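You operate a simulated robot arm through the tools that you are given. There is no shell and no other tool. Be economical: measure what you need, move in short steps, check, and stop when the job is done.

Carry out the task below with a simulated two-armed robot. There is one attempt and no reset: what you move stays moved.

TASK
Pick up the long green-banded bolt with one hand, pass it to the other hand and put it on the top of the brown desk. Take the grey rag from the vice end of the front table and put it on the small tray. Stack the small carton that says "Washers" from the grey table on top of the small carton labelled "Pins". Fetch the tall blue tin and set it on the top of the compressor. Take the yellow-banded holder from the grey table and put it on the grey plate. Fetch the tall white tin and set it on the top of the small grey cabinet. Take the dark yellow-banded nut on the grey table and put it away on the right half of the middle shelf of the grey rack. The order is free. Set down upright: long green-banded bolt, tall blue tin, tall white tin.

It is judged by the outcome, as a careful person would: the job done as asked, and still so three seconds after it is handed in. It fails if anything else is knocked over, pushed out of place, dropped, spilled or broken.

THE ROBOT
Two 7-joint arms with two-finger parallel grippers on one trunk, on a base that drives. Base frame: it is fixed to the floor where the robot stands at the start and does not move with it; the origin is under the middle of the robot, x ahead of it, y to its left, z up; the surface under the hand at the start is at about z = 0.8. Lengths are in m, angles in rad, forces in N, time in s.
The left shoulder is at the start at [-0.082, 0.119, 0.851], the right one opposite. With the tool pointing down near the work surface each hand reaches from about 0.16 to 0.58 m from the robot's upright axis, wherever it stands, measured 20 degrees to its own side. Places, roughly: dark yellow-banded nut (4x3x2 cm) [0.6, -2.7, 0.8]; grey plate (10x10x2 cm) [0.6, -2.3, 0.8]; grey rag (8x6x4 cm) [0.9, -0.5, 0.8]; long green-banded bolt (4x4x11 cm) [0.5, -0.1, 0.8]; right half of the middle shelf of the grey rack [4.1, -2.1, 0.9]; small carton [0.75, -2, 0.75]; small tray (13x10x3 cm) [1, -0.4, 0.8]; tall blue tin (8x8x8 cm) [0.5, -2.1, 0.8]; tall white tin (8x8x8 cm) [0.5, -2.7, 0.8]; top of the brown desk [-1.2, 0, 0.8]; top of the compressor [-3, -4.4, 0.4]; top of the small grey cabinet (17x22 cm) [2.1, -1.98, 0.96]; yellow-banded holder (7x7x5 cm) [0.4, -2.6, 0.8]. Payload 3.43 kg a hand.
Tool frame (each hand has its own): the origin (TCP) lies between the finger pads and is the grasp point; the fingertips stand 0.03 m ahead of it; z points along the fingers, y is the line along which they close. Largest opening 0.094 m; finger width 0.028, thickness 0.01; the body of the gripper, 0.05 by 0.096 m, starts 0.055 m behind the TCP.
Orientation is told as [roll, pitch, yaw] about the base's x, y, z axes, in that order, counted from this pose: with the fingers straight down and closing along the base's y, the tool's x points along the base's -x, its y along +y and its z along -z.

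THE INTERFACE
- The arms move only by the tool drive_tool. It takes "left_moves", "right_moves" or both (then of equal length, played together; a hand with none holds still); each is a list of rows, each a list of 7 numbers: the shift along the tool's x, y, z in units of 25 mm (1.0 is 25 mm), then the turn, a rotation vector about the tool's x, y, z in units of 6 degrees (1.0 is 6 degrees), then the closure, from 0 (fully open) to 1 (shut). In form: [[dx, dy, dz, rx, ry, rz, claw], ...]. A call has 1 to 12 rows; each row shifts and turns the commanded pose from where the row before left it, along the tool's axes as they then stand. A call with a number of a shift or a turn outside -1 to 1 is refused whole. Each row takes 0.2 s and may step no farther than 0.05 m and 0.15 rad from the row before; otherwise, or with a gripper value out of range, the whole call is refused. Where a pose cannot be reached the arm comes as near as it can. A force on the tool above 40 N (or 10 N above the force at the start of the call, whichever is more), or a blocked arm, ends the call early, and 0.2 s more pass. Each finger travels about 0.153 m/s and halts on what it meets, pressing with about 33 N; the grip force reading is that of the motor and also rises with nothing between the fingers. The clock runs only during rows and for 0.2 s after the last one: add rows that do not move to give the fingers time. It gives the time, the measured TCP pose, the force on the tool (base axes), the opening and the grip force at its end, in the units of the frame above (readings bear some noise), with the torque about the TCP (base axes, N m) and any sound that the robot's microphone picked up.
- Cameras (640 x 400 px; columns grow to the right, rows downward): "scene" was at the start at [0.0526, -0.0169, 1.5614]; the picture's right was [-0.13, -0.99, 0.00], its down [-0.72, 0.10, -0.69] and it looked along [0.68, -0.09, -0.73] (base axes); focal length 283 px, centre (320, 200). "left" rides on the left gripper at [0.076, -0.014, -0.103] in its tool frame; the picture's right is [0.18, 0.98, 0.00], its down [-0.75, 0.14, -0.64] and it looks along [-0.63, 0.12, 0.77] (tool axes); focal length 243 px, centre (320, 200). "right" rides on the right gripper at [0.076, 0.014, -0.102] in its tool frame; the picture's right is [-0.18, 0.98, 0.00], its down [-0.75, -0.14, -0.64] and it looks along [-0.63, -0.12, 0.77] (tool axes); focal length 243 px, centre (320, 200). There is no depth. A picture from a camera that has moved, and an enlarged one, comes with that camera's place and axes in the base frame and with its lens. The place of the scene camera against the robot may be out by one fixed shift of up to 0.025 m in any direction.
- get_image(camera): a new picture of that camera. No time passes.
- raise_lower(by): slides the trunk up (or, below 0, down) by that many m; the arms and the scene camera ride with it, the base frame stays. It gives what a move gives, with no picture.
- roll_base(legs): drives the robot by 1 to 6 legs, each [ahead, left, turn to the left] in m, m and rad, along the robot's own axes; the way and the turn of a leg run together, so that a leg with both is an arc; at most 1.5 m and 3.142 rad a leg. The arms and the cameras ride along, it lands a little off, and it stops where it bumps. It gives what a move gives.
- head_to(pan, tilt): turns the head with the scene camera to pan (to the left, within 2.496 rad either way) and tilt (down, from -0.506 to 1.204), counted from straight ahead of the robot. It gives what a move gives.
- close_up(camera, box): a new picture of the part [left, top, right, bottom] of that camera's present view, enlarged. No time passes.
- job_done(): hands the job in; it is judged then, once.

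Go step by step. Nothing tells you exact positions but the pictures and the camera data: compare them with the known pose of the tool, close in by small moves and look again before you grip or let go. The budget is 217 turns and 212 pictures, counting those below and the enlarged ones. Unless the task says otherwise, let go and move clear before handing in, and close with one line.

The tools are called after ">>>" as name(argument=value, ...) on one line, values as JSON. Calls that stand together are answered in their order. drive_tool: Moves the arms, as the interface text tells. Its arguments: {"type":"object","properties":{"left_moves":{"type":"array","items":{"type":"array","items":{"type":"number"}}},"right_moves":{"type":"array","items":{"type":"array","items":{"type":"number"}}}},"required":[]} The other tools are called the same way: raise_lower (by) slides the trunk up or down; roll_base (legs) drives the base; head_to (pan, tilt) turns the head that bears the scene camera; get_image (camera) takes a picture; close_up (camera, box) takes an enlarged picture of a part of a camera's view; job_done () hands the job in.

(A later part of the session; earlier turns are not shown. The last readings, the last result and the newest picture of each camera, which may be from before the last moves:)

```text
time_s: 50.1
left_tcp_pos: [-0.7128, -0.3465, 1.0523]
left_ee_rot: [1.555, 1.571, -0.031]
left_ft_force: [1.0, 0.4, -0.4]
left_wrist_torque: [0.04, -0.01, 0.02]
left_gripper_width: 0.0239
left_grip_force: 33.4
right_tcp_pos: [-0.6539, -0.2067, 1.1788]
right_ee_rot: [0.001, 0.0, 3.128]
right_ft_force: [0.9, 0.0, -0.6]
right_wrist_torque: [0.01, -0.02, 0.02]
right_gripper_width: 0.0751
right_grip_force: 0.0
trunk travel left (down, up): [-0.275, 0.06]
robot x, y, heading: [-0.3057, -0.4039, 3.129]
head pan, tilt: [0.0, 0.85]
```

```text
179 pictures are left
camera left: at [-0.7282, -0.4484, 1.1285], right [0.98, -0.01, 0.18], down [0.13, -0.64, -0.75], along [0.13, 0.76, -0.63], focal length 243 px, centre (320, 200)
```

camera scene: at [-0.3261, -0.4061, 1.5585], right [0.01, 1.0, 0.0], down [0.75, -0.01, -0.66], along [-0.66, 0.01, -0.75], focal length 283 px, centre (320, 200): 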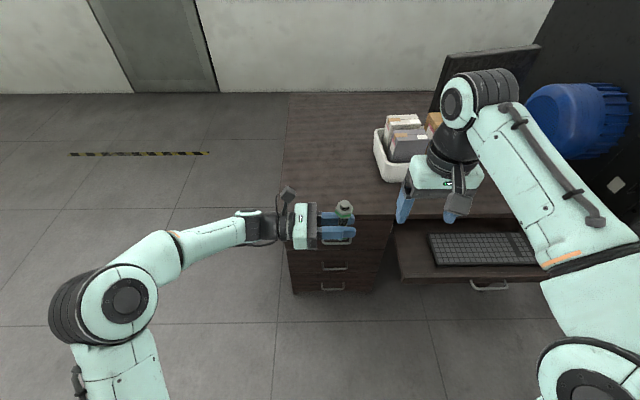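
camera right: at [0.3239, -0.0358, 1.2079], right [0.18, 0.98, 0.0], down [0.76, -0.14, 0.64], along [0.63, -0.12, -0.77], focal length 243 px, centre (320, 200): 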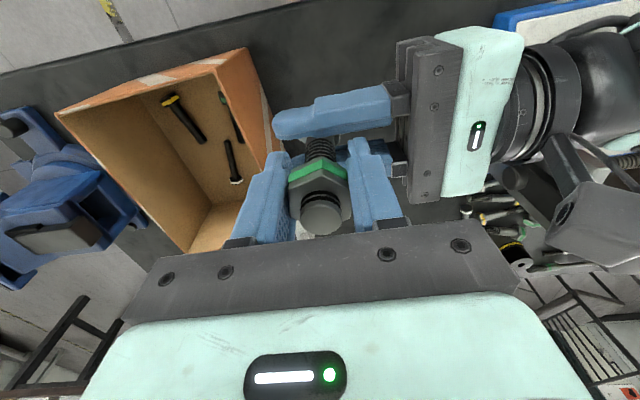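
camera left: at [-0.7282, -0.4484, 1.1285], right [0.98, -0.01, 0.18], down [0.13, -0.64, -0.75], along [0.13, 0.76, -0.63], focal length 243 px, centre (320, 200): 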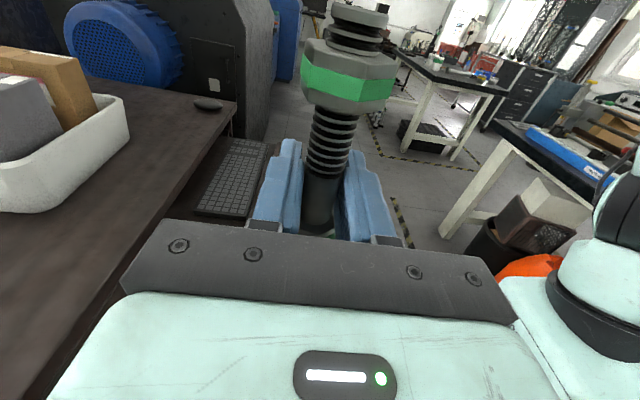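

The desk's front-left corner is near (-0.95, -0.52). I roll a bit closer and further left, then reach the bolt over the desk.

>>> roll_base(legs=[[0.2, 0.09, 0.012]])

>>> drive_tool(left_moves=[[-0.5, -0.9, 0, 0, 0, 0, 1], [-0.8, -0.9, 0, 0, 0, 0, 1], [-0.8, -0.9, 0, 0, 0, 0, 1], [-0.8, -0.9, 0, 0, 0, 0, 1], [0, 0, 0, 0, 0, 0, 1]])

>>> get_image(camera="scene")

>>> get_image(camera="left")

>>> get_image(camera="right")

```text
time_s: 51.8
left_tcp_pos: [-0.9147, -0.4388, 1.0522]
left_ee_rot: [1.631, 1.571, 0.055]
left_ft_force: [-0.5, -0.9, -0.7]
left_wrist_torque: [-0.01, 0.01, -0.04]
left_gripper_width: 0.0239
left_grip_force: 33.1
right_tcp_pos: [-0.8576, -0.2988, 1.1786]
right_ee_rot: [0.0, -0.001, 3.138]
right_ft_force: [-0.6, -0.4, -0.3]
right_wrist_torque: [-0.03, -0.01, 0.0]
right_gripper_width: 0.0754
right_grip_force: 0.1
trunk travel left (down, up): [-0.275, 0.06]
robot x, y, heading: [-0.5093, -0.4869, 3.135]
head pan, tilt: [0.0, 0.85]
```

```text
time_s: 53.0
left_tcp_pos: [-1.003, -0.4384, 0.9794]
left_ee_rot: [-0.657, 1.571, -2.23]
left_ft_force: [1.1, -0.8, -0.4]
left_wrist_torque: [0.0, 0.01, 0.04]
left_gripper_width: 0.0239
left_grip_force: 32.6
right_tcp_pos: [-0.8578, -0.299, 1.1784]
right_ee_rot: [-0.001, 0.001, 3.139]
right_ft_force: [-0.1, 0.5, -0.7]
right_wrist_torque: [-0.03, -0.01, 0.01]
right_gripper_width: 0.0754
right_grip_force: 0.1
trunk travel left (down, up): [-0.275, 0.06]
robot x, y, heading: [-0.5071, -0.4906, 3.14]
head pan, tilt: [0.0, 0.85]
```

```text
178 pictures are left
camera scene: at [-0.527, -0.4946, 1.5586], right [0.0, 1.0, 0.0], down [0.75, 0.0, -0.66], along [-0.66, 0.0, -0.75], focal length 283 px, centre (320, 200)
```

scene: 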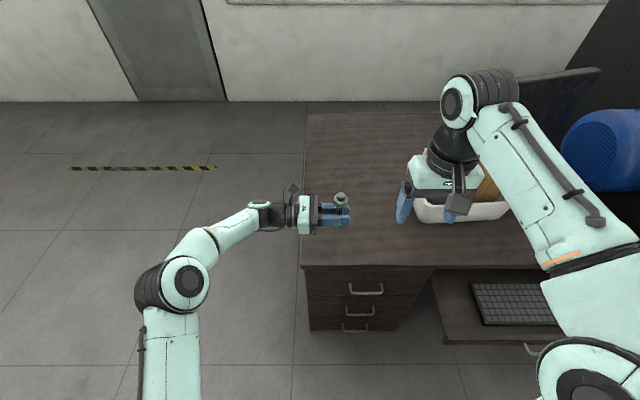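

```text
177 pictures are left
camera left: at [-1.0179, -0.5401, 1.0557], right [0.98, 0.0, 0.18], down [0.14, -0.64, -0.75], along [0.12, 0.77, -0.63], focal length 243 px, centre (320, 200)
```

left: 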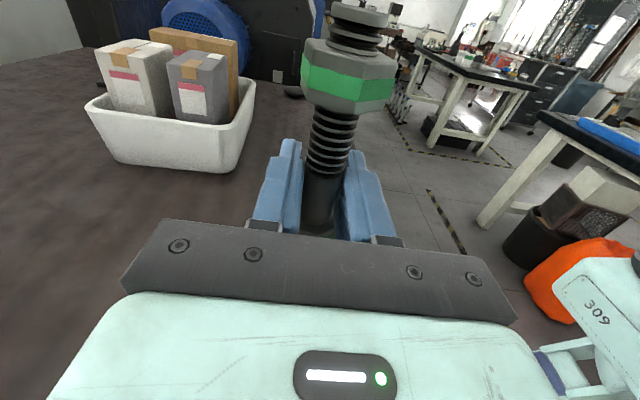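

```text
176 pictures are left
camera right: at [-0.7804, -0.3143, 1.2807], right [-0.19, -0.98, 0.0], down [-0.75, 0.14, 0.64], along [-0.63, 0.12, -0.77], focal length 243 px, centre (320, 200)
```

right: 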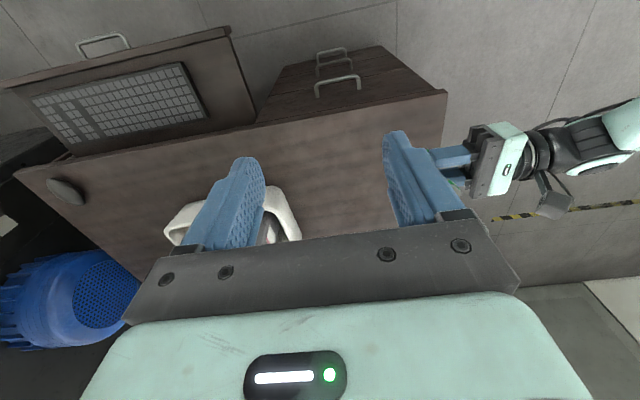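

Triangulating gives a desk top near z 0.75 with its corner near (-0.98, -0.545). I move in 7 cm and slightly left, then lower most of the way.

>>> roll_base(legs=[[0.07, 0.025, 0]])

>>> drive_tool(left_moves=[[-0.8, 0, 0, 0, 0, 0, 1], [-0.8, 0, 0, 0, 0, 0, 1], [-0.8, 0, 0, 0, 0, 0, 1], [-0.8, 0, 0, 0, 0, 0, 1], [-0.8, 0, 0, 0, 0, 0, 1], [-0.4, 0, 0, 0, 0, 0, 1], [0, 0, 0, 0, 0, 0, 1]])

>>> get_image(camera="right")

>>> get_image(camera="scene")

>>> get_image(camera="left")

```text
time_s: 54.0
left_tcp_pos: [-1.0735, -0.4621, 0.9788]
left_ee_rot: [1.651, 1.571, 0.075]
left_ft_force: [-0.9, -0.4, -1.0]
left_wrist_torque: [0.01, -0.01, 0.0]
left_gripper_width: 0.0243
left_grip_force: 33.3
right_tcp_pos: [-0.9269, -0.324, 1.1767]
right_ee_rot: [-0.001, 0.0, 3.138]
right_ft_force: [-0.3, 0.7, 0.4]
right_wrist_torque: [0.02, -0.01, 0.04]
right_gripper_width: 0.0749
right_grip_force: 0.0
trunk travel left (down, up): [-0.275, 0.06]
robot x, y, heading: [-0.5793, -0.512, 3.134]
head pan, tilt: [0.0, 0.85]
```

```text
time_s: 55.6
left_tcp_pos: [-1.0723, -0.4622, 0.8689]
left_ee_rot: [-0.792, 1.57, -2.369]
left_ft_force: [-0.7, 0.0, -0.6]
left_wrist_torque: [0.01, -0.03, 0.01]
left_gripper_width: 0.0242
left_grip_force: 33.2
right_tcp_pos: [-0.9261, -0.3235, 1.1792]
right_ee_rot: [0.0, 0.0, 3.139]
right_ft_force: [0.5, 0.6, -0.7]
right_wrist_torque: [0.03, 0.0, -0.02]
right_gripper_width: 0.075
right_grip_force: 0.1
trunk travel left (down, up): [-0.275, 0.06]
robot x, y, heading: [-0.5805, -0.5124, 3.136]
head pan, tilt: [0.0, 0.85]
```

```text
175 pictures are left
camera right: at [-0.8502, -0.3389, 1.2806], right [-0.19, -0.98, 0.0], down [-0.75, 0.14, 0.64], along [-0.63, 0.12, -0.77], focal length 243 px, centre (320, 200)
```

right: 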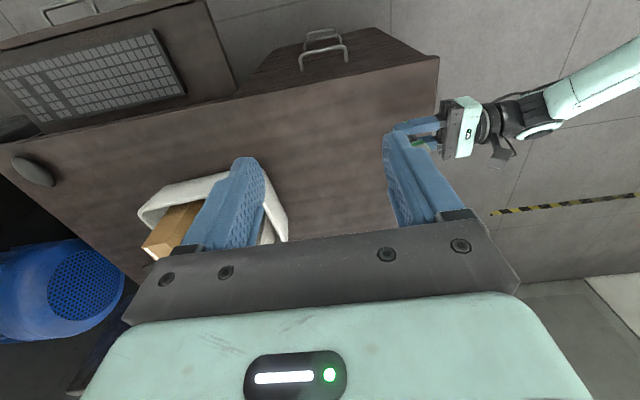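

```text
174 pictures are left
camera scene: at [-0.5968, -0.5191, 1.5586], right [0.0, 1.0, 0.0], down [0.75, 0.0, -0.66], along [-0.66, 0.0, -0.75], focal length 283 px, centre (320, 200)
```

scene: 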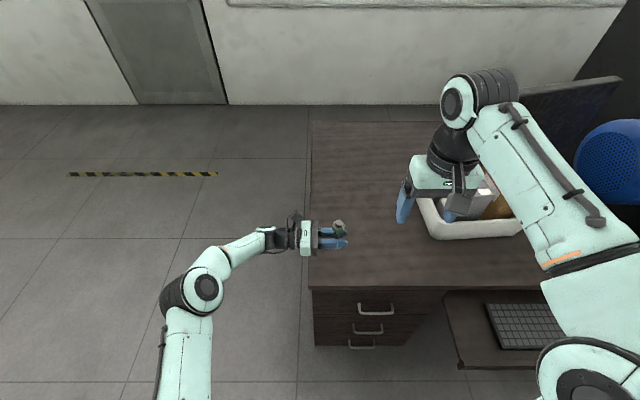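

```text
173 pictures are left
camera left: at [-1.0872, -0.5648, 0.9456], right [0.98, 0.0, 0.18], down [0.14, -0.64, -0.75], along [0.12, 0.77, -0.63], focal length 243 px, centre (320, 200)
```

left: 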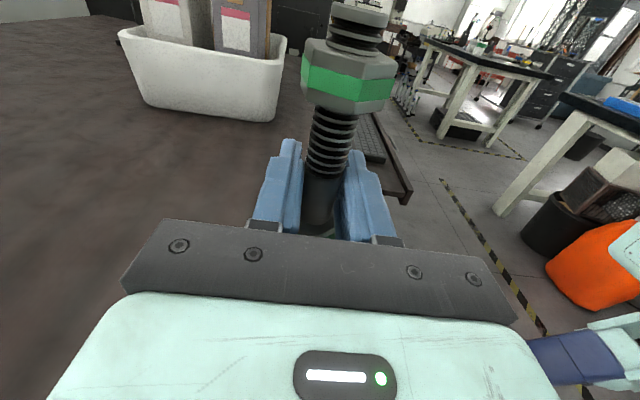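

The bolt is over the desk end. I lower in small steps, watching for contact.

>>> drive_tool(left_moves=[[-0.6, 0, 0, 0, 0, 0, 1], [-0.6, 0, 0, 0, 0, 0, 1], [-0.4, 0, 0, 0, 0, 0, 1], [-0.3, 0, 0, 0, 0, 0, 1], [-0.2, 0, 0, 0, 0, 0, 1], [-0.2, 0, 0, 0, 0, 0, 1], [-0.2, 0, 0, 0, 0, 0, 1], [-0.2, 0, 0, 0, 0, 0, 1], [0, 0, 0, 0, 0, 0, 1]])

>>> close_up(camera="right", box=[360, 80, 520, 180])

>>> close_up(camera="scene", box=[280, 210, 376, 270])

```text
time_s: 57.6
left_tcp_pos: [-1.0729, -0.4635, 0.8017]
left_ee_rot: [0.93, 1.571, -0.648]
left_ft_force: [-0.1, -0.2, -0.3]
left_wrist_torque: [0.01, 0.0, -0.02]
left_gripper_width: 0.024
left_grip_force: 32.8
right_tcp_pos: [-0.9271, -0.3245, 1.1785]
right_ee_rot: [-0.002, 0.0, 3.139]
right_ft_force: [0.1, 0.5, -0.6]
right_wrist_torque: [0.01, -0.01, -0.04]
right_gripper_width: 0.0753
right_grip_force: 0.0
trunk travel left (down, up): [-0.275, 0.06]
robot x, y, heading: [-0.5771, -0.5144, 3.133]
head pan, tilt: [0.0, 0.85]
```

```text
4.00 times, centred on (440, 130) of right
camera zoom: at [-0.8502, -0.3389, 1.2806], right [-0.19, -0.98, 0.0], down [-0.75, 0.14, 0.64], along [-0.63, 0.12, -0.77], focal length 970 px, centre (-160, 480)
```

zoom: 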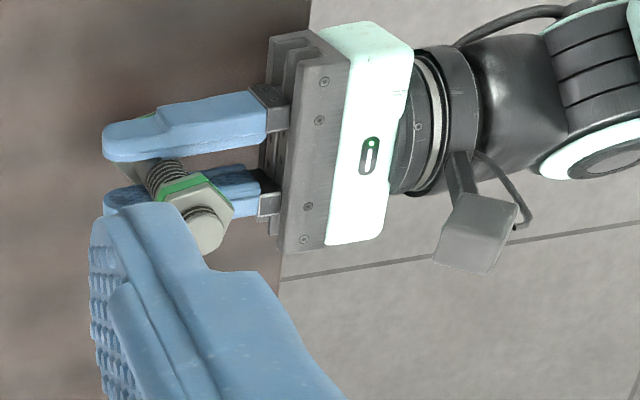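

```text
6.67 times, centred on (328, 240) of scene
camera zoom: at [-0.5968, -0.5191, 1.5586], right [0.0, 1.0, 0.0], down [0.75, 0.0, -0.66], along [-0.66, 0.0, -0.75], focal length 1885 px, centre (267, -67)
```

zoom: 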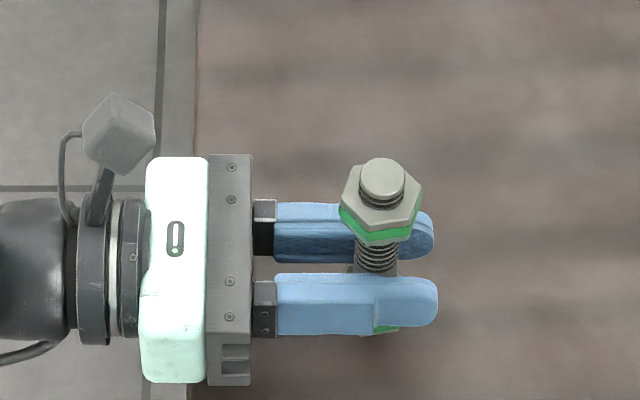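

Hand and wrist clear the edge. I continue down in 2 mm steps until contact.

>>> drive_tool(left_moves=[[-0.1, 0, 0, 0, 0, 0, 1], [-0.1, 0, 0, 0, 0, 0, 1], [-0.1, 0, 0, 0, 0, 0, 1], [-0.1, 0, 0, 0, 0, 0, 1], [-0.1, 0, 0, 0, 0, 0, 1], [-0.1, 0, 0, 0, 0, 0, 1], [0, 0, 0, 0, 0, 0, 1]])

```text
time_s: 59.0
left_tcp_pos: [-1.0738, -0.4637, 0.7967]
left_ee_rot: [-2.595, 1.558, 2.114]
left_ft_force: [8.4, -4.2, 14.7]
left_wrist_torque: [-1.77, -0.74, 0.73]
left_gripper_width: 0.0239
left_grip_force: 32.9
right_tcp_pos: [-0.9254, -0.3258, 1.1788]
right_ee_rot: [0.0, -0.002, 3.139]
right_ft_force: [-0.4, 1.0, -0.3]
right_wrist_torque: [0.01, -0.04, -0.02]
right_gripper_width: 0.075
right_grip_force: 0.0
trunk travel left (down, up): [-0.275, 0.06]
robot x, y, heading: [-0.5794, -0.5129, 3.137]
head pan, tilt: [0.0, 0.85]
stopped in row 6 (left hand): the force on the tool passed its limit at 43 N (the readings are from after the stop); the commanded pose is now the measured one
```

The torque suggests the hand body met the desk, not the bolt. I lift slightly, shift 4 cm outward so only the fingers are over the desk, and descend again.

>>> drive_tool(left_moves=[[0.4, 0, 0, 0, 0, 0, 1], [0, 0, -0.8, 0, 0, 0, 1], [0, 0, -0.8, 0, 0, 0, 1], [0, 0, 0, 0, 0, 0, 1]])

>>> close_up(camera="scene", box=[280, 210, 376, 270])

>>> close_up(camera="right", box=[360, 80, 520, 180])

```text
time_s: 60.0
left_tcp_pos: [-1.0745, -0.5028, 0.8025]
left_ee_rot: [-2.514, 1.563, 2.192]
left_ft_force: [1.2, -0.7, -0.7]
left_wrist_torque: [0.03, 0.03, 0.01]
left_gripper_width: 0.0241
left_grip_force: 32.8
right_tcp_pos: [-0.9268, -0.3244, 1.1789]
right_ee_rot: [-0.001, 0.0, 3.14]
right_ft_force: [0.3, 0.3, 0.7]
right_wrist_torque: [-0.04, 0.0, -0.01]
right_gripper_width: 0.0752
right_grip_force: 0.1
trunk travel left (down, up): [-0.275, 0.06]
robot x, y, heading: [-0.5831, -0.5115, 3.139]
head pan, tilt: [0.0, 0.85]
```

```text
6.67 times, centred on (328, 240) of scene
camera zoom: at [-0.5966, -0.5191, 1.5585], right [0.0, 1.0, 0.0], down [0.75, 0.0, -0.66], along [-0.66, 0.0, -0.75], focal length 1885 px, centre (267, -67)
```

zoom: 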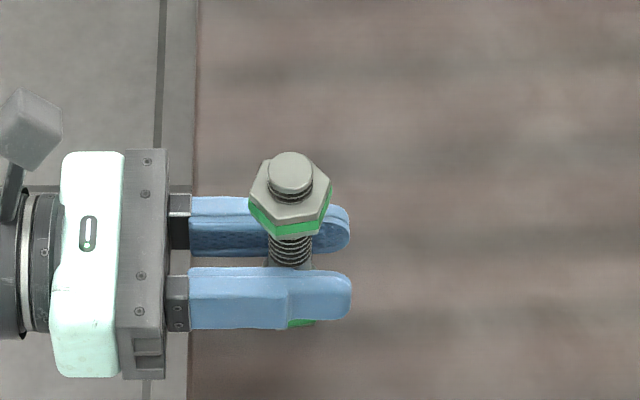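

```text
4.00 times, centred on (440, 130) of right
camera zoom: at [-0.8501, -0.339, 1.2806], right [-0.19, -0.98, 0.0], down [-0.75, 0.14, 0.64], along [-0.63, 0.12, -0.77], focal length 970 px, centre (-160, 480)
```

zoom: 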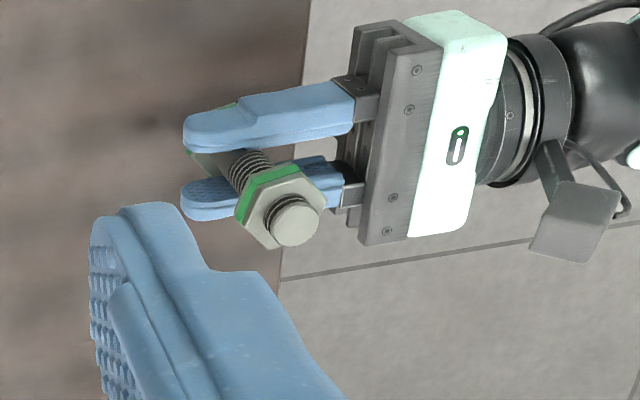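

>>> drive_tool(left_moves=[[-0.1, 0, 0, 0, 0, 0, 1], [-0.08, 0, 0, 0, 0, 0, 1], [-0.08, 0, 0, 0, 0, 0, 1], [-0.08, 0, 0, 0, 0, 0, 1], [0, 0, 0, 0, 0, 0, 1]])

```text
time_s: 61.2
left_tcp_pos: [-1.0755, -0.5029, 0.7954]
left_ee_rot: [-2.553, 1.557, 2.156]
left_ft_force: [0.1, -0.4, -1.3]
left_wrist_torque: [-0.01, 0.04, -0.02]
left_gripper_width: 0.0239
left_grip_force: 32.7
right_tcp_pos: [-0.9263, -0.324, 1.1788]
right_ee_rot: [-0.001, 0.0, 3.138]
right_ft_force: [1.1, 0.0, 0.5]
right_wrist_torque: [0.03, 0.01, 0.0]
right_gripper_width: 0.0754
right_grip_force: 0.0
trunk travel left (down, up): [-0.275, 0.06]
robot x, y, heading: [-0.576, -0.5148, 3.137]
head pan, tilt: [0.0, 0.85]
```

No contact at the former height, confirming it. I continue.

>>> drive_tool(left_moves=[[-0.06, 0, 0, 0, 0, 0, 1], [-0.06, 0, 0, 0, 0, 0, 1], [-0.06, 0, 0, 0, 0, 0, 1], [-0.06, 0, 0, 0, 0, 0, 1], [0, 0, 0, 0, 0, 0, 1]])

>>> drive_tool(left_moves=[[-0.05, 0, 0, 0, 0, 0, 1], [-0.05, 0, 0, 0, 0, 0, 1], [-0.05, 0, 0, 0, 0, 0, 1], [0, 0, 0, 0, 0, 0, 1]])

```text
time_s: 62.4
left_tcp_pos: [-1.0753, -0.5041, 0.7907]
left_ee_rot: [-2.558, 1.56, 2.151]
left_ft_force: [0.9, -0.9, -0.8]
left_wrist_torque: [0.0, 0.0, -0.03]
left_gripper_width: 0.024
left_grip_force: 33.0
right_tcp_pos: [-0.9259, -0.324, 1.1771]
right_ee_rot: [-0.001, -0.001, 3.139]
right_ft_force: [0.1, 1.0, -0.2]
right_wrist_torque: [0.02, -0.03, 0.03]
right_gripper_width: 0.075
right_grip_force: 0.0
trunk travel left (down, up): [-0.275, 0.06]
robot x, y, heading: [-0.5826, -0.5163, 3.141]
head pan, tilt: [0.0, 0.85]
```

```text
time_s: 63.4
left_tcp_pos: [-1.0744, -0.5035, 0.7871]
left_ee_rot: [-2.55, 1.561, 2.158]
left_ft_force: [0.1, -0.4, -0.4]
left_wrist_torque: [-0.03, -0.01, -0.02]
left_gripper_width: 0.0241
left_grip_force: 33.3
right_tcp_pos: [-0.9267, -0.324, 1.178]
right_ee_rot: [0.0, -0.001, 3.139]
right_ft_force: [-0.3, -0.3, 0.6]
right_wrist_torque: [-0.01, -0.05, 0.03]
right_gripper_width: 0.0753
right_grip_force: 0.1
trunk travel left (down, up): [-0.275, 0.06]
robot x, y, heading: [-0.5825, -0.5167, 3.138]
head pan, tilt: [0.0, 0.85]
```

>>> drive_tool(left_moves=[[-0.06, 0, 0, 0, 0, 0, 1], [-0.06, 0, 0, 0, 0, 0, 1], [-0.06, 0, 0, 0, 0, 0, 1], [-0.06, 0, 0, 0, 0, 0, 1], [-0.06, 0, 0, 0, 0, 0, 1], [0, 0, 0, 0, 0, 0, 1]])

>>> close_up(camera="scene", box=[280, 210, 376, 270])

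```text
time_s: 64.8
left_tcp_pos: [-1.0759, -0.5019, 0.7834]
left_ee_rot: [-2.55, 1.554, 2.161]
left_ft_force: [-2.7, -0.8, 29.2]
left_wrist_torque: [-0.18, -0.43, 0.05]
left_gripper_width: 0.0243
left_grip_force: 32.4
right_tcp_pos: [-0.926, -0.3237, 1.179]
right_ee_rot: [0.0, -0.001, 3.14]
right_ft_force: [0.4, 0.1, 0.7]
right_wrist_torque: [0.01, 0.02, 0.03]
right_gripper_width: 0.0748
right_grip_force: 0.0
trunk travel left (down, up): [-0.275, 0.06]
robot x, y, heading: [-0.5795, -0.5099, 3.143]
head pan, tilt: [0.0, 0.85]
```

```text
6.67 times, centred on (328, 240) of scene
camera zoom: at [-0.5942, -0.5194, 1.5588], right [0.0, 1.0, 0.0], down [0.75, 0.0, -0.66], along [-0.66, 0.0, -0.75], focal length 1885 px, centre (267, -67)
```

zoom: 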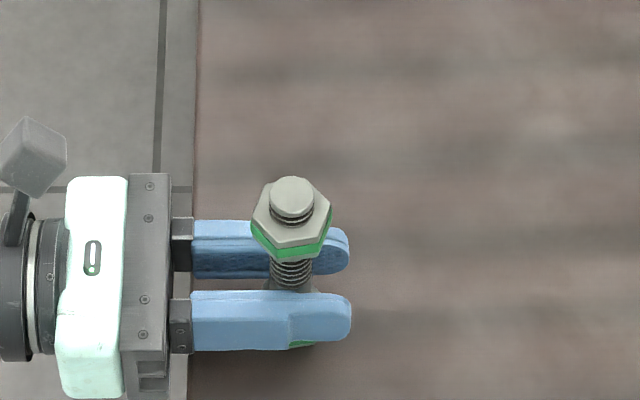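

Bolt is down on the desk with a straight vertical load. I ease off 1 mm, open gently, and withdraw straight back.

>>> drive_tool(left_moves=[[0.05, 0, 0, 0, 0, 0, 1], [0, 0, 0, 0, 0, 0, 0.9], [0, 0, 0, 0, 0, 0, 0.6], [0, 0, 0, 0, 0, 0, 0.4], [0, 0, 0, 0, 0, 0, 0.4]])

>>> close_up(camera="scene", box=[280, 210, 376, 270])

>>> get_image(camera="left")

```text
time_s: 66.0
left_tcp_pos: [-1.0756, -0.5036, 0.7786]
left_ee_rot: [-2.524, 1.561, 2.187]
left_ft_force: [0.6, -0.8, -0.5]
left_wrist_torque: [-0.02, 0.0, -0.01]
left_gripper_width: 0.0561
left_grip_force: 0.0
right_tcp_pos: [-0.9265, -0.3234, 1.1784]
right_ee_rot: [0.0, 0.0, 3.14]
right_ft_force: [0.6, 0.1, -0.5]
right_wrist_torque: [-0.04, 0.02, -0.01]
right_gripper_width: 0.0752
right_grip_force: 0.1
trunk travel left (down, up): [-0.275, 0.06]
robot x, y, heading: [-0.5831, -0.511, 3.141]
head pan, tilt: [0.0, 0.85]
```

```text
6.67 times, centred on (328, 240) of scene
camera zoom: at [-0.5961, -0.5193, 1.5585], right [0.0, 1.0, 0.0], down [0.75, 0.0, -0.66], along [-0.66, 0.0, -0.75], focal length 1885 px, centre (267, -67)
```

zoom: 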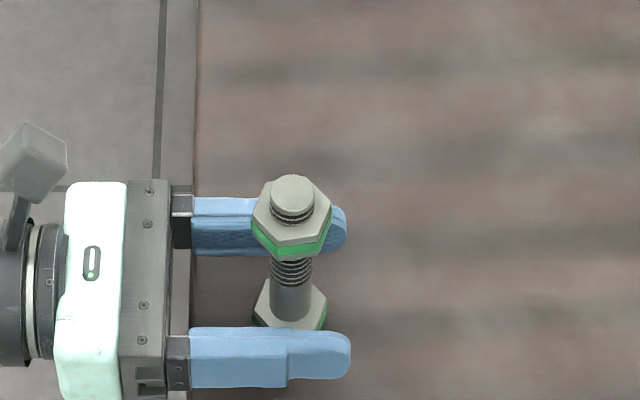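

```text
166 pictures are left
camera left: at [-1.0887, -0.6057, 0.8545], right [0.98, 0.0, 0.18], down [0.14, -0.64, -0.76], along [0.12, 0.77, -0.63], focal length 243 px, centre (320, 200)
```

left: 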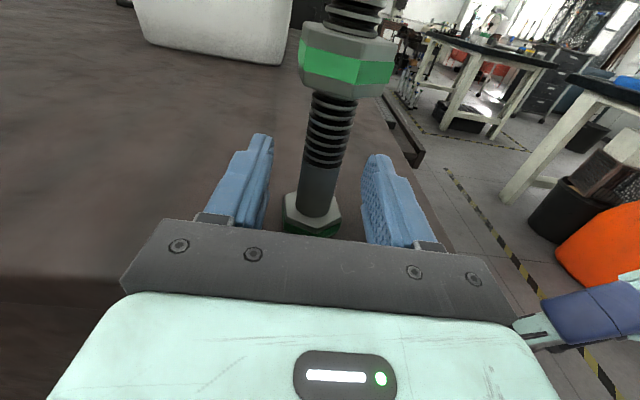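

The bolt stands free. I withdraw the left hand straight out, then raise it.

>>> drive_tool(left_moves=[[0, 0, -0.5, 0, 0, 0, 0.4], [0, 0, -0.8, 0, 0, 0, 0.4], [0, 0, -1, 0, 0, 0, 0.4], [0, 0, -1, 0, 0, 0, 0.4], [0, 0, -1, 0, 0, 0, 0.4], [1, 0, -0.5, 0, 0, 0, 0.4], [1, 0, 0, 0, 0, 0, 0.4], [1, 0, 0, 0, 0, 0, 0.4], [1, 0, 0, 0, 0, 0, 0.4], [1, 0, 0, 0, 0, 0, 0.4], [1, 0, 0, 0, 0, 0, 0.4], [1, 0, 0, 0, 0, 0, 0.4]])

>>> get_image(camera="scene")

```text
time_s: 68.6
left_tcp_pos: [-1.0744, -0.6232, 0.9543]
left_ee_rot: [-2.553, 1.561, 2.158]
left_ft_force: [-0.7, -0.6, -0.7]
left_wrist_torque: [0.01, 0.0, -0.03]
left_gripper_width: 0.0562
left_grip_force: 0.1
right_tcp_pos: [-0.9263, -0.3247, 1.1799]
right_ee_rot: [0.0, -0.001, 3.142]
right_ft_force: [-0.5, -1.1, 0.2]
right_wrist_torque: [-0.02, -0.01, 0.03]
right_gripper_width: 0.0753
right_grip_force: 0.1
trunk travel left (down, up): [-0.275, 0.06]
robot x, y, heading: [-0.5791, -0.5124, 3.141]
head pan, tilt: [0.0, 0.85]
```

```text
165 pictures are left
camera scene: at [-0.5961, -0.5191, 1.5586], right [0.0, 1.0, 0.0], down [0.75, 0.0, -0.66], along [-0.66, 0.0, -0.75], focal length 283 px, centre (320, 200)
```

scene: 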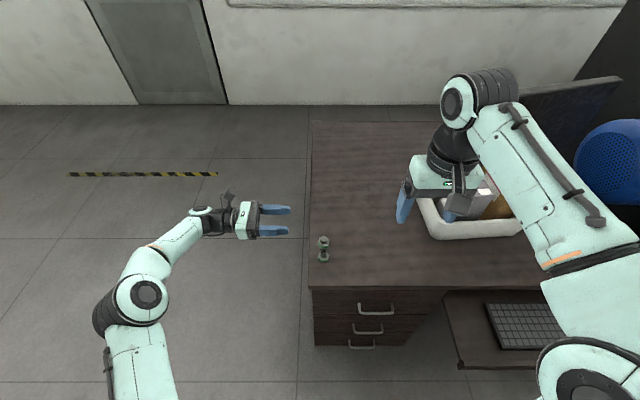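

The bolt stands on the desk. Now I back away, return the left hand to pointing down, and travel along y ≈ -1.2 toward the far side of the front table.

>>> roll_base(legs=[[-0.3, 0, 0]])

>>> drive_tool(left_moves=[[0, 0, 0, 0, -1, 0, 0.2], [0, 0, 0, 0, -1, 0, 0.2], [0, 0, 0, 0, -1, 0, 0.2], [0, 0, 0, 0, -1, 0, 0.2], [0, 0, 0, 0, -1, 0, 0.2], [0, 0, 0, 0, -1, 0, 0.2], [0, 0, 0, 0, -1, 0, 0.2], [0, 0, 0, 0, -1, 0, 0.2], [0, 0, 0, 0, -1, 0, 0.2], [0, 0, 0, 0, -1, 0, 0.2], [0, 0, 0, 0, -1, 0, 0.2], [0, 0, 0, 0, -1, 0, 0.2]])

>>> drive_tool(left_moves=[[0, 0, 0, 0, -1, 0, 0.2], [0, 0, 0, 0, -1, 0, 0.2], [0, 0, 0, 0, -0.9, 0, 0.2], [0, 0, -1, 0, 0, 1, 0.2], [0, 0, -1, 0, 0, 1, 0.2], [0, 0, -1, 0, 0, 1, 0.2], [0, 0, -1, 0, 0, 1, 0.2], [0, 0, -1, 0, 0, 1, 0.2], [0, 0, 0, 0, 0, 1, 0.2], [0, 0, 0, 0, 0, 1, 0.2], [0, 0, 0, 0, 0, 1, 0.2], [0, 0, 0, 0, 0, 1, 0.2]])

>>> drive_tool(left_moves=[[0, 0, 0, 0, 0, 1, 0.2], [0, 0, 0, 0, 0, 1, 0.2], [0, 0, 0, 0, 0, 1, 0.2], [0, 0, 0, 0, 0, 1, 0.2], [0, 0, 0, 0, 0, 1, 0.2], [0, 0, 0, 0, 0, 1, 0.2], [1, 0, 0, 0, 0, 0, 0.2], [1, 0, 0, 0, 0, 0, 0.2], [1, 0, 0, 0, 0, 0, 0.2], [1, 0, 0, 0, 0, 0, 0.2], [1, 0, 0, 0, 0, 0, 0.2]])

>>> head_to(pan=1.57, tilt=0.5)

>>> get_image(camera="scene")

```text
time_s: 70.6
left_tcp_pos: [-0.7784, -0.6232, 0.9551]
left_ee_rot: [-2.503, 1.56, 2.203]
left_ft_force: [0.8, -1.0, 0.1]
left_wrist_torque: [-0.02, 0.01, 0.03]
left_gripper_width: 0.0563
left_grip_force: 0.0
right_tcp_pos: [-0.6307, -0.3252, 1.1787]
right_ee_rot: [0.001, -0.001, 3.137]
right_ft_force: [0.1, -0.5, 0.0]
right_wrist_torque: [0.0, 0.02, 0.0]
right_gripper_width: 0.0752
right_grip_force: 0.0
trunk travel left (down, up): [-0.275, 0.06]
robot x, y, heading: [-0.2856, -0.5091, 3.134]
head pan, tilt: [0.0, 0.85]
```

```text
time_s: 73.2
left_tcp_pos: [-0.7783, -0.6236, 0.9542]
left_ee_rot: [-0.007, 0.321, -1.576]
left_ft_force: [-0.3, -0.3, -0.2]
left_wrist_torque: [0.01, -0.03, -0.01]
left_gripper_width: 0.0752
left_grip_force: 0.1
right_tcp_pos: [-0.6307, -0.3247, 1.1791]
right_ee_rot: [-0.001, 0.0, 3.139]
right_ft_force: [-0.4, 0.2, -0.4]
right_wrist_torque: [-0.03, -0.01, -0.03]
right_gripper_width: 0.0751
right_grip_force: 0.0
trunk travel left (down, up): [-0.275, 0.06]
robot x, y, heading: [-0.284, -0.5142, 3.137]
head pan, tilt: [0.0, 0.85]
```

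```text
time_s: 75.8
left_tcp_pos: [-0.7769, -0.6274, 1.0805]
left_ee_rot: [-0.019, 0.006, -2.519]
left_ft_force: [0.0, 0.1, 0.2]
left_wrist_torque: [-0.02, -0.03, 0.04]
left_gripper_width: 0.075
left_grip_force: 0.0
right_tcp_pos: [-0.631, -0.3247, 1.1775]
right_ee_rot: [0.0, 0.0, 3.138]
right_ft_force: [-0.3, 0.1, 0.0]
right_wrist_torque: [-0.01, 0.02, 0.01]
right_gripper_width: 0.0752
right_grip_force: 0.0
trunk travel left (down, up): [-0.275, 0.06]
robot x, y, heading: [-0.2818, -0.5138, 3.139]
head pan, tilt: [0.0, 0.85]
```

```text
time_s: 78.2
left_tcp_pos: [-0.6726, -0.6262, 1.0879]
left_ee_rot: [-0.019, -0.006, 3.139]
left_ft_force: [0.2, 0.7, 0.1]
left_wrist_torque: [0.02, -0.02, 0.0]
left_gripper_width: 0.0753
left_grip_force: 0.0
left hand out of reach, approached as far as the arm can: row 7
right_tcp_pos: [-0.6303, -0.3252, 1.1794]
right_ee_rot: [0.0, -0.002, 3.138]
right_ft_force: [-0.7, 0.1, -0.1]
right_wrist_torque: [-0.02, 0.03, -0.02]
right_gripper_width: 0.0752
right_grip_force: 0.1
trunk travel left (down, up): [-0.275, 0.06]
robot x, y, heading: [-0.2809, -0.5135, 3.139]
head pan, tilt: [0.0, 0.85]
```

```text
time_s: 79.9
left_tcp_pos: [-0.6721, -0.6278, 1.0877]
left_ee_rot: [-0.019, -0.005, 3.138]
left_ft_force: [-0.4, -1.1, 0.1]
left_wrist_torque: [0.03, 0.0, -0.01]
left_gripper_width: 0.0751
left_grip_force: 0.1
right_tcp_pos: [-0.631, -0.3243, 1.1781]
right_ee_rot: [0.001, 0.0, 3.137]
right_ft_force: [0.0, 0.3, 0.1]
right_wrist_torque: [0.02, -0.01, -0.01]
right_gripper_width: 0.0751
right_grip_force: 0.1
trunk travel left (down, up): [-0.275, 0.06]
robot x, y, heading: [-0.2815, -0.5141, 3.136]
head pan, tilt: [1.571, 0.499]
```

```text
164 pictures are left
camera scene: at [-0.2228, -0.6114, 1.5885], right [-1.0, 0.0, 0.0], down [0.0, 0.48, -0.88], along [0.0, -0.88, -0.48], focal length 283 px, centre (320, 200)
```

scene: 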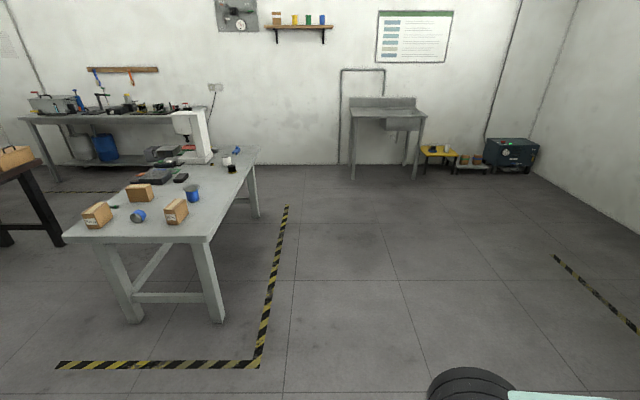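

Path is clear. I drive round to the far side of the front table, staying in the same heading.

>>> roll_base(legs=[[0, 0.65, 0], [-1.4, 0, 0], [-0.4, 0, 0], [0, -0.7, 0]])

>>> head_to(pan=0, tilt=0.85)

>>> get_image(camera="scene")

```text
time_s: 100.9
left_tcp_pos: [1.1129, -0.5661, 1.087]
left_ee_rot: [-0.018, -0.006, -3.134]
left_ft_force: [0.3, 0.4, 0.2]
left_wrist_torque: [0.0, -0.02, 0.03]
left_gripper_width: 0.0753
left_grip_force: 0.0
right_tcp_pos: [1.1519, -0.2641, 1.1785]
right_ee_rot: [0.0, 0.0, -3.132]
right_ft_force: [0.0, 0.1, -0.1]
right_wrist_torque: [0.01, 0.01, -0.01]
right_gripper_width: 0.075
right_grip_force: 0.1
trunk travel left (down, up): [-0.275, 0.06]
robot x, y, heading: [1.4985, -0.4508, -3.136]
head pan, tilt: [1.571, 0.499]
```

```text
time_s: 102.6
left_tcp_pos: [1.1134, -0.5655, 1.0862]
left_ee_rot: [-0.019, -0.006, -3.134]
left_ft_force: [-0.1, -0.3, 0.2]
left_wrist_torque: [-0.04, 0.01, -0.01]
left_gripper_width: 0.0751
left_grip_force: 0.0
right_tcp_pos: [1.1517, -0.2644, 1.1789]
right_ee_rot: [0.0, -0.001, -3.132]
right_ft_force: [-0.4, 0.0, 0.5]
right_wrist_torque: [-0.02, 0.02, -0.01]
right_gripper_width: 0.0751
right_grip_force: 0.0
trunk travel left (down, up): [-0.275, 0.06]
robot x, y, heading: [1.4971, -0.4491, -3.134]
head pan, tilt: [0.0, 0.85]
```

```text
163 pictures are left
camera scene: at [1.4844, -0.4552, 1.5586], right [-0.01, 1.0, 0.0], down [0.75, 0.01, -0.66], along [-0.66, -0.01, -0.75], focal length 283 px, centre (320, 200)
```

scene: 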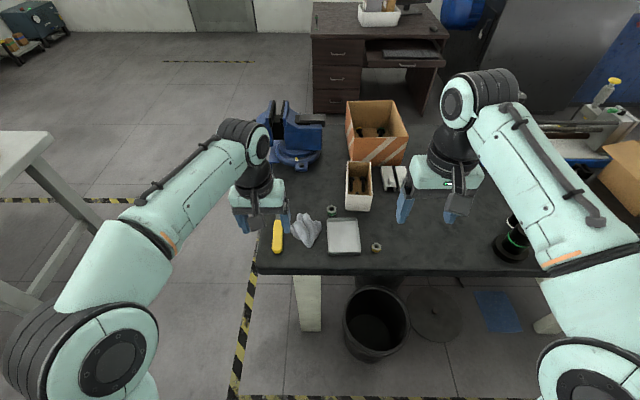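

The rag and tray are within reach of the left hand from here. I'll check the left camera for exact places.

>>> get_image(camera="left")

>>> close_up(camera="scene", box=[260, 190, 400, 278])

```text
162 pictures are left
camera left: at [1.1905, -0.5528, 1.1893], right [0.19, -0.98, -0.02], down [-0.75, -0.16, 0.64], along [-0.63, -0.11, -0.77], focal length 243 px, centre (320, 200)
```

left: 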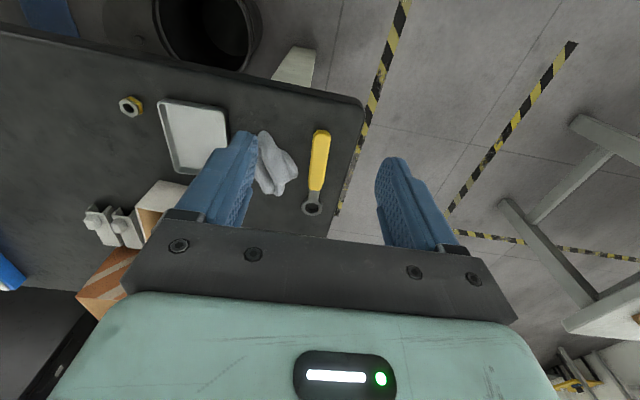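

```text
4.55 times, centred on (330, 234) of scene
camera zoom: at [1.4844, -0.4552, 1.5586], right [-0.01, 1.0, 0.0], down [0.75, 0.01, -0.66], along [-0.66, -0.01, -0.75], focal length 1285 px, centre (274, 46)
```

zoom: 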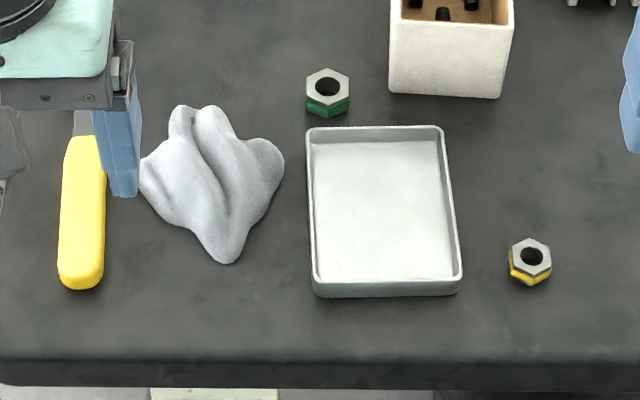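

I move the left hand above the rag and look again.

>>> drive_tool(left_moves=[[-0.93, -0.3, 0.6, 0, 0, 0, 0], [-0.93, -0.3, 0.6, 0, 0, 0, 0], [-0.93, -0.3, 0.6, 0, 0, 0, 0], [-0.93, -0.3, 0.6, 0, 0, 0, 0], [-0.93, -0.3, 0.6, 0, 0, 0, 0], [-0.93, -0.3, 0.6, 0, 0, 0, 0], [-0.93, -0.3, 0.6, 0, 0, 0, 0], [0, 0, 0, 0, 0, 0, 0]])

>>> get_image(camera="left")

```text
time_s: 104.4
left_tcp_pos: [0.973, -0.5222, 0.9802]
left_ee_rot: [-0.02, -0.007, -3.132]
left_ft_force: [-1.0, 0.5, -0.8]
left_wrist_torque: [0.03, 0.02, 0.03]
left_gripper_width: 0.094
left_grip_force: 0.1
left hand out of reach, approached as far as the arm can: row 6, 7
right_tcp_pos: [1.1524, -0.2644, 1.1783]
right_ee_rot: [0.001, -0.001, -3.134]
right_ft_force: [0.8, -0.7, -0.6]
right_wrist_torque: [-0.04, 0.02, 0.0]
right_gripper_width: 0.0753
right_grip_force: 0.0
trunk travel left (down, up): [-0.275, 0.06]
robot x, y, heading: [1.5028, -0.4494, -3.134]
head pan, tilt: [0.0, 0.85]
```

```text
160 pictures are left
camera left: at [1.0509, -0.5089, 1.0827], right [0.19, -0.98, -0.02], down [-0.75, -0.16, 0.64], along [-0.63, -0.11, -0.77], focal length 243 px, centre (320, 200)
```

left: 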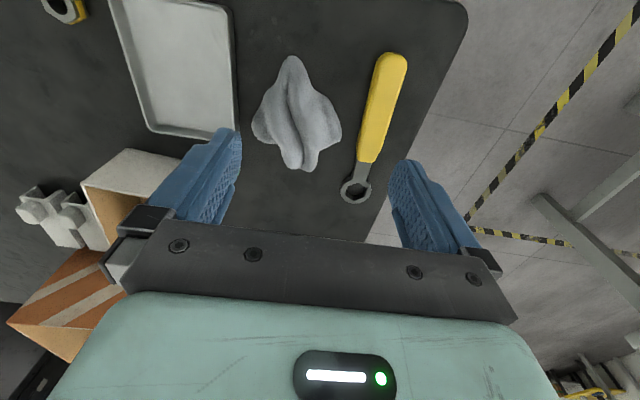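

The robot is slightly far, so I roll 10 cm closer, then place the open fingers around the rag's narrower front part.

>>> drive_tool(left_moves=[[1, -0.25, 0, 0, 0, 0, 0.25], [1, -0.25, 0, 0, 0, 0, 0.25], [1, -0.25, 0, 0, 0, 0, 0.25], [1, -0.25, 0, 0, 0, 0, 0.25]])

>>> roll_base(legs=[[0.1, 0, 0]])

>>> drive_tool(left_moves=[[0, 0, 0.8, 0, 0, 0, 0.25], [0, 0, 0.8, 0, 0, 0, 0.25], [0, 0, 0.8, 0, 0, 0, 0.25], [0, 0, 0, 0, 0, 0, 0.25]])

>>> get_image(camera="left")

```text
time_s: 105.4
left_tcp_pos: [1.0751, -0.4963, 0.98]
left_ee_rot: [-0.018, -0.006, -3.132]
left_ft_force: [-0.8, -0.1, 0.5]
left_wrist_torque: [-0.01, -0.03, -0.05]
left_gripper_width: 0.0704
left_grip_force: 0.2
right_tcp_pos: [1.1518, -0.2644, 1.1787]
right_ee_rot: [0.001, -0.002, -3.136]
right_ft_force: [1.1, 0.0, -0.9]
right_wrist_torque: [-0.01, 0.01, 0.0]
right_gripper_width: 0.075
right_grip_force: 0.0
trunk travel left (down, up): [-0.275, 0.06]
robot x, y, heading: [1.5026, -0.4497, -3.136]
head pan, tilt: [0.0, 0.85]
```

```text
time_s: 106.5
left_tcp_pos: [0.975, -0.4981, 0.9806]
left_ee_rot: [-0.02, -0.006, -3.131]
left_ft_force: [-0.4, -0.2, -0.2]
left_wrist_torque: [-0.01, -0.03, 0.02]
left_gripper_width: 0.0704
left_grip_force: 0.1
right_tcp_pos: [1.0532, -0.2642, 1.1778]
right_ee_rot: [-0.001, 0.001, -3.132]
right_ft_force: [-0.6, 1.2, 0.4]
right_wrist_torque: [0.01, -0.04, 0.02]
right_gripper_width: 0.0751
right_grip_force: 0.1
trunk travel left (down, up): [-0.275, 0.06]
robot x, y, heading: [1.4003, -0.4513, -3.132]
head pan, tilt: [0.0, 0.85]
```

```text
time_s: 107.5
left_tcp_pos: [0.9746, -0.4964, 0.9203]
left_ee_rot: [-0.019, -0.006, -3.131]
left_ft_force: [-0.4, -0.2, 0.2]
left_wrist_torque: [0.02, 0.0, 0.01]
left_gripper_width: 0.0702
left_grip_force: 0.1
right_tcp_pos: [1.0532, -0.2661, 1.1798]
right_ee_rot: [0.0, 0.0, -3.129]
right_ft_force: [0.0, -0.5, 0.2]
right_wrist_torque: [0.01, -0.01, 0.03]
right_gripper_width: 0.0753
right_grip_force: 0.0
trunk travel left (down, up): [-0.275, 0.06]
robot x, y, heading: [1.4031, -0.4504, -3.127]
head pan, tilt: [0.0, 0.85]
```

```text
159 pictures are left
camera left: at [1.0514, -0.4833, 1.0223], right [0.19, -0.98, -0.02], down [-0.75, -0.16, 0.64], along [-0.63, -0.11, -0.76], focal length 243 px, centre (320, 200)
```

left: 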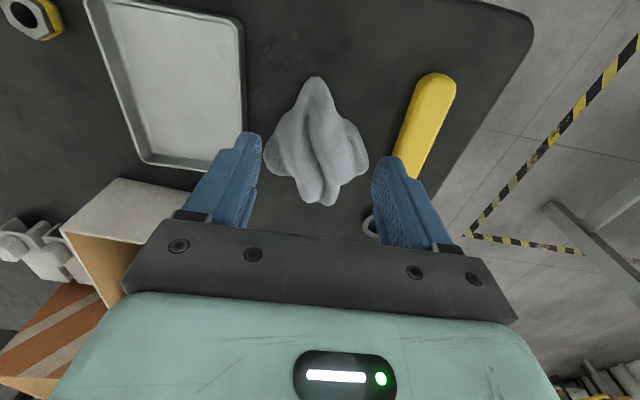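

The rag's middle fold sits right under the fingers, with clearance both sides. I descend and grip.

>>> drive_tool(left_moves=[[0, 0, 0.8, 0, 0, 0, 0.25], [0, 0, 0.8, 0, 0, 0, 0.25], [0, 0, 0.8, 0, 0, 0, 0.25], [0, 0, 0.8, 0, 0, 0, 0.25], [0, 0, 0.2, 0, 0, 0, 0.25], [0, 0, 0, 0, 0, 0, 0.5], [0, 0, 0, 0, 0, 0, 0.8], [0, 0, 0, 0, 0, 0, 1], [0, 0, 0, 0, 0, 0, 1], [0, 0, 0, 0, 0, 0, 1]])

>>> get_image(camera="left")

```text
time_s: 109.7
left_tcp_pos: [0.9737, -0.495, 0.8337]
left_ee_rot: [-0.019, -0.005, -3.132]
left_ft_force: [-0.1, 0.1, 0.0]
left_wrist_torque: [0.0, 0.04, -0.02]
left_gripper_width: 0.0
left_grip_force: 33.2
right_tcp_pos: [1.0528, -0.2654, 1.1788]
right_ee_rot: [0.001, 0.0, -3.132]
right_ft_force: [0.0, -0.2, 0.3]
right_wrist_torque: [0.0, 0.0, -0.06]
right_gripper_width: 0.0752
right_grip_force: 0.0
trunk travel left (down, up): [-0.275, 0.06]
robot x, y, heading: [1.4017, -0.4477, -3.13]
head pan, tilt: [0.0, 0.85]
```

```text
158 pictures are left
camera left: at [1.0507, -0.4813, 0.9367], right [0.19, -0.98, -0.02], down [-0.75, -0.16, 0.64], along [-0.63, -0.11, -0.77], focal length 243 px, centre (320, 200)
```

left: 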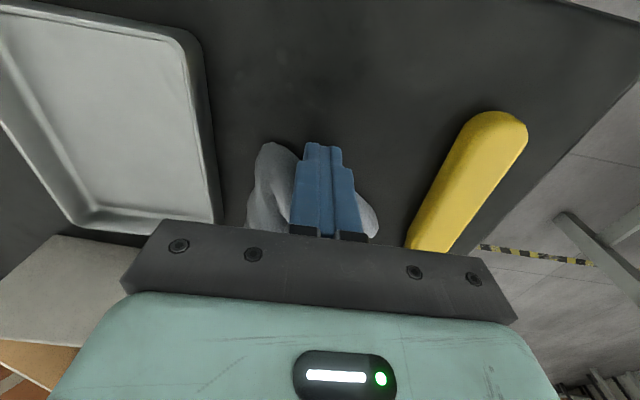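

The fingers shut without holding the rag. I open, rise and look.

>>> drive_tool(left_moves=[[0, 0, -0.6, 0, 0, 0, 0.8], [0, 0, -0.9, 0, 0, 0, 0.3], [0, 0, -0.9, 0, 0, 0, 0.25], [0, 0, -0.9, 0, 0, 0, 0.25], [0, 0, 0, 0, 0, 0, 0.25]])

>>> get_image(camera="left")

>>> close_up(camera="left", box=[240, 70, 400, 210])

```text
time_s: 110.9
left_tcp_pos: [0.9746, -0.4952, 0.9175]
left_ee_rot: [-0.02, -0.004, -3.13]
left_ft_force: [-0.6, -0.4, 0.5]
left_wrist_torque: [0.01, -0.02, -0.01]
left_gripper_width: 0.0705
left_grip_force: 0.2
right_tcp_pos: [1.0527, -0.2649, 1.1779]
right_ee_rot: [-0.001, 0.0, -3.131]
right_ft_force: [0.3, 0.5, 0.1]
right_wrist_torque: [0.0, -0.01, 0.02]
right_gripper_width: 0.0752
right_grip_force: 0.1
trunk travel left (down, up): [-0.275, 0.06]
robot x, y, heading: [1.4043, -0.4454, -3.13]
head pan, tilt: [0.0, 0.85]
```

```text
157 pictures are left
camera left: at [1.0514, -0.4827, 1.0196], right [0.19, -0.98, -0.02], down [-0.75, -0.16, 0.64], along [-0.63, -0.11, -0.77], focal length 243 px, centre (320, 200)
```

left: 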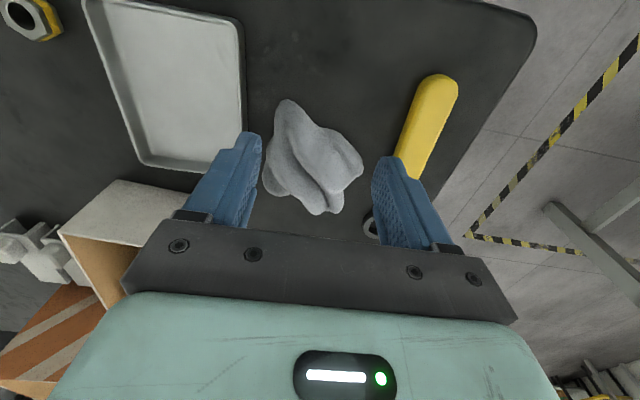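

```text
2.86 times, centred on (320, 140) of left
camera zoom: at [1.0514, -0.4827, 1.0196], right [0.19, -0.98, -0.02], down [-0.75, -0.16, 0.64], along [-0.63, -0.11, -0.77], focal length 693 px, centre (320, 371)
```

zoom: 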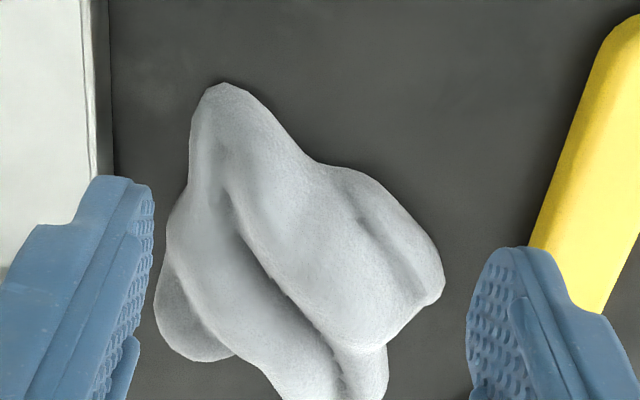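

The rag is firm, and I had gripped its tapering tip. Its central section (about 7.5 cm across, centre near (0.92, -0.495)) has nearly parallel sides, so I'll grip there with a 13° turn.

>>> drive_tool(left_moves=[[-0.75, 0, 0, 0, 0, 0, 0.06], [-0.75, 0, 0, 0, 0, 0, 0.06], [-0.7, 0, 0, 0, 0, 0, 0.06], [0, 0, 0, 0, 0, 1, 0.06], [0, 0, 0, 0, 0, 1, 0.06], [0, 0, 0, 0, 0, 0.2, 0.06], [0, 0, 0, 0, 0, 0, 0.06]])

>>> get_image(camera="left")

```text
time_s: 112.5
left_tcp_pos: [0.9182, -0.4966, 0.9182]
left_ee_rot: [-0.02, -0.011, 2.92]
left_ft_force: [-0.3, -0.1, -0.1]
left_wrist_torque: [-0.03, 0.0, 0.0]
left_gripper_width: 0.0883
left_grip_force: 0.1
right_tcp_pos: [1.0518, -0.2653, 1.1785]
right_ee_rot: [0.0, 0.0, -3.131]
right_ft_force: [-0.7, 0.1, 0.6]
right_wrist_torque: [-0.01, 0.01, 0.01]
right_gripper_width: 0.0752
right_grip_force: 0.2
trunk travel left (down, up): [-0.275, 0.06]
robot x, y, heading: [1.3997, -0.4496, -3.133]
head pan, tilt: [0.0, 0.85]
```

```text
155 pictures are left
camera left: at [0.9976, -0.5016, 1.0199], right [-0.04, -1.0, -0.02], down [-0.76, 0.02, 0.65], along [-0.65, 0.04, -0.76], focal length 243 px, centre (320, 200)
```

left: 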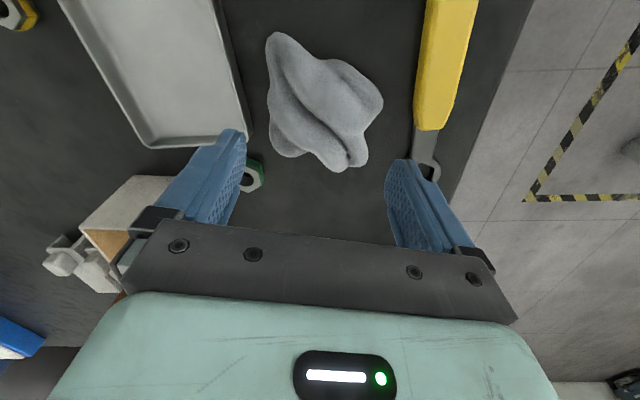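

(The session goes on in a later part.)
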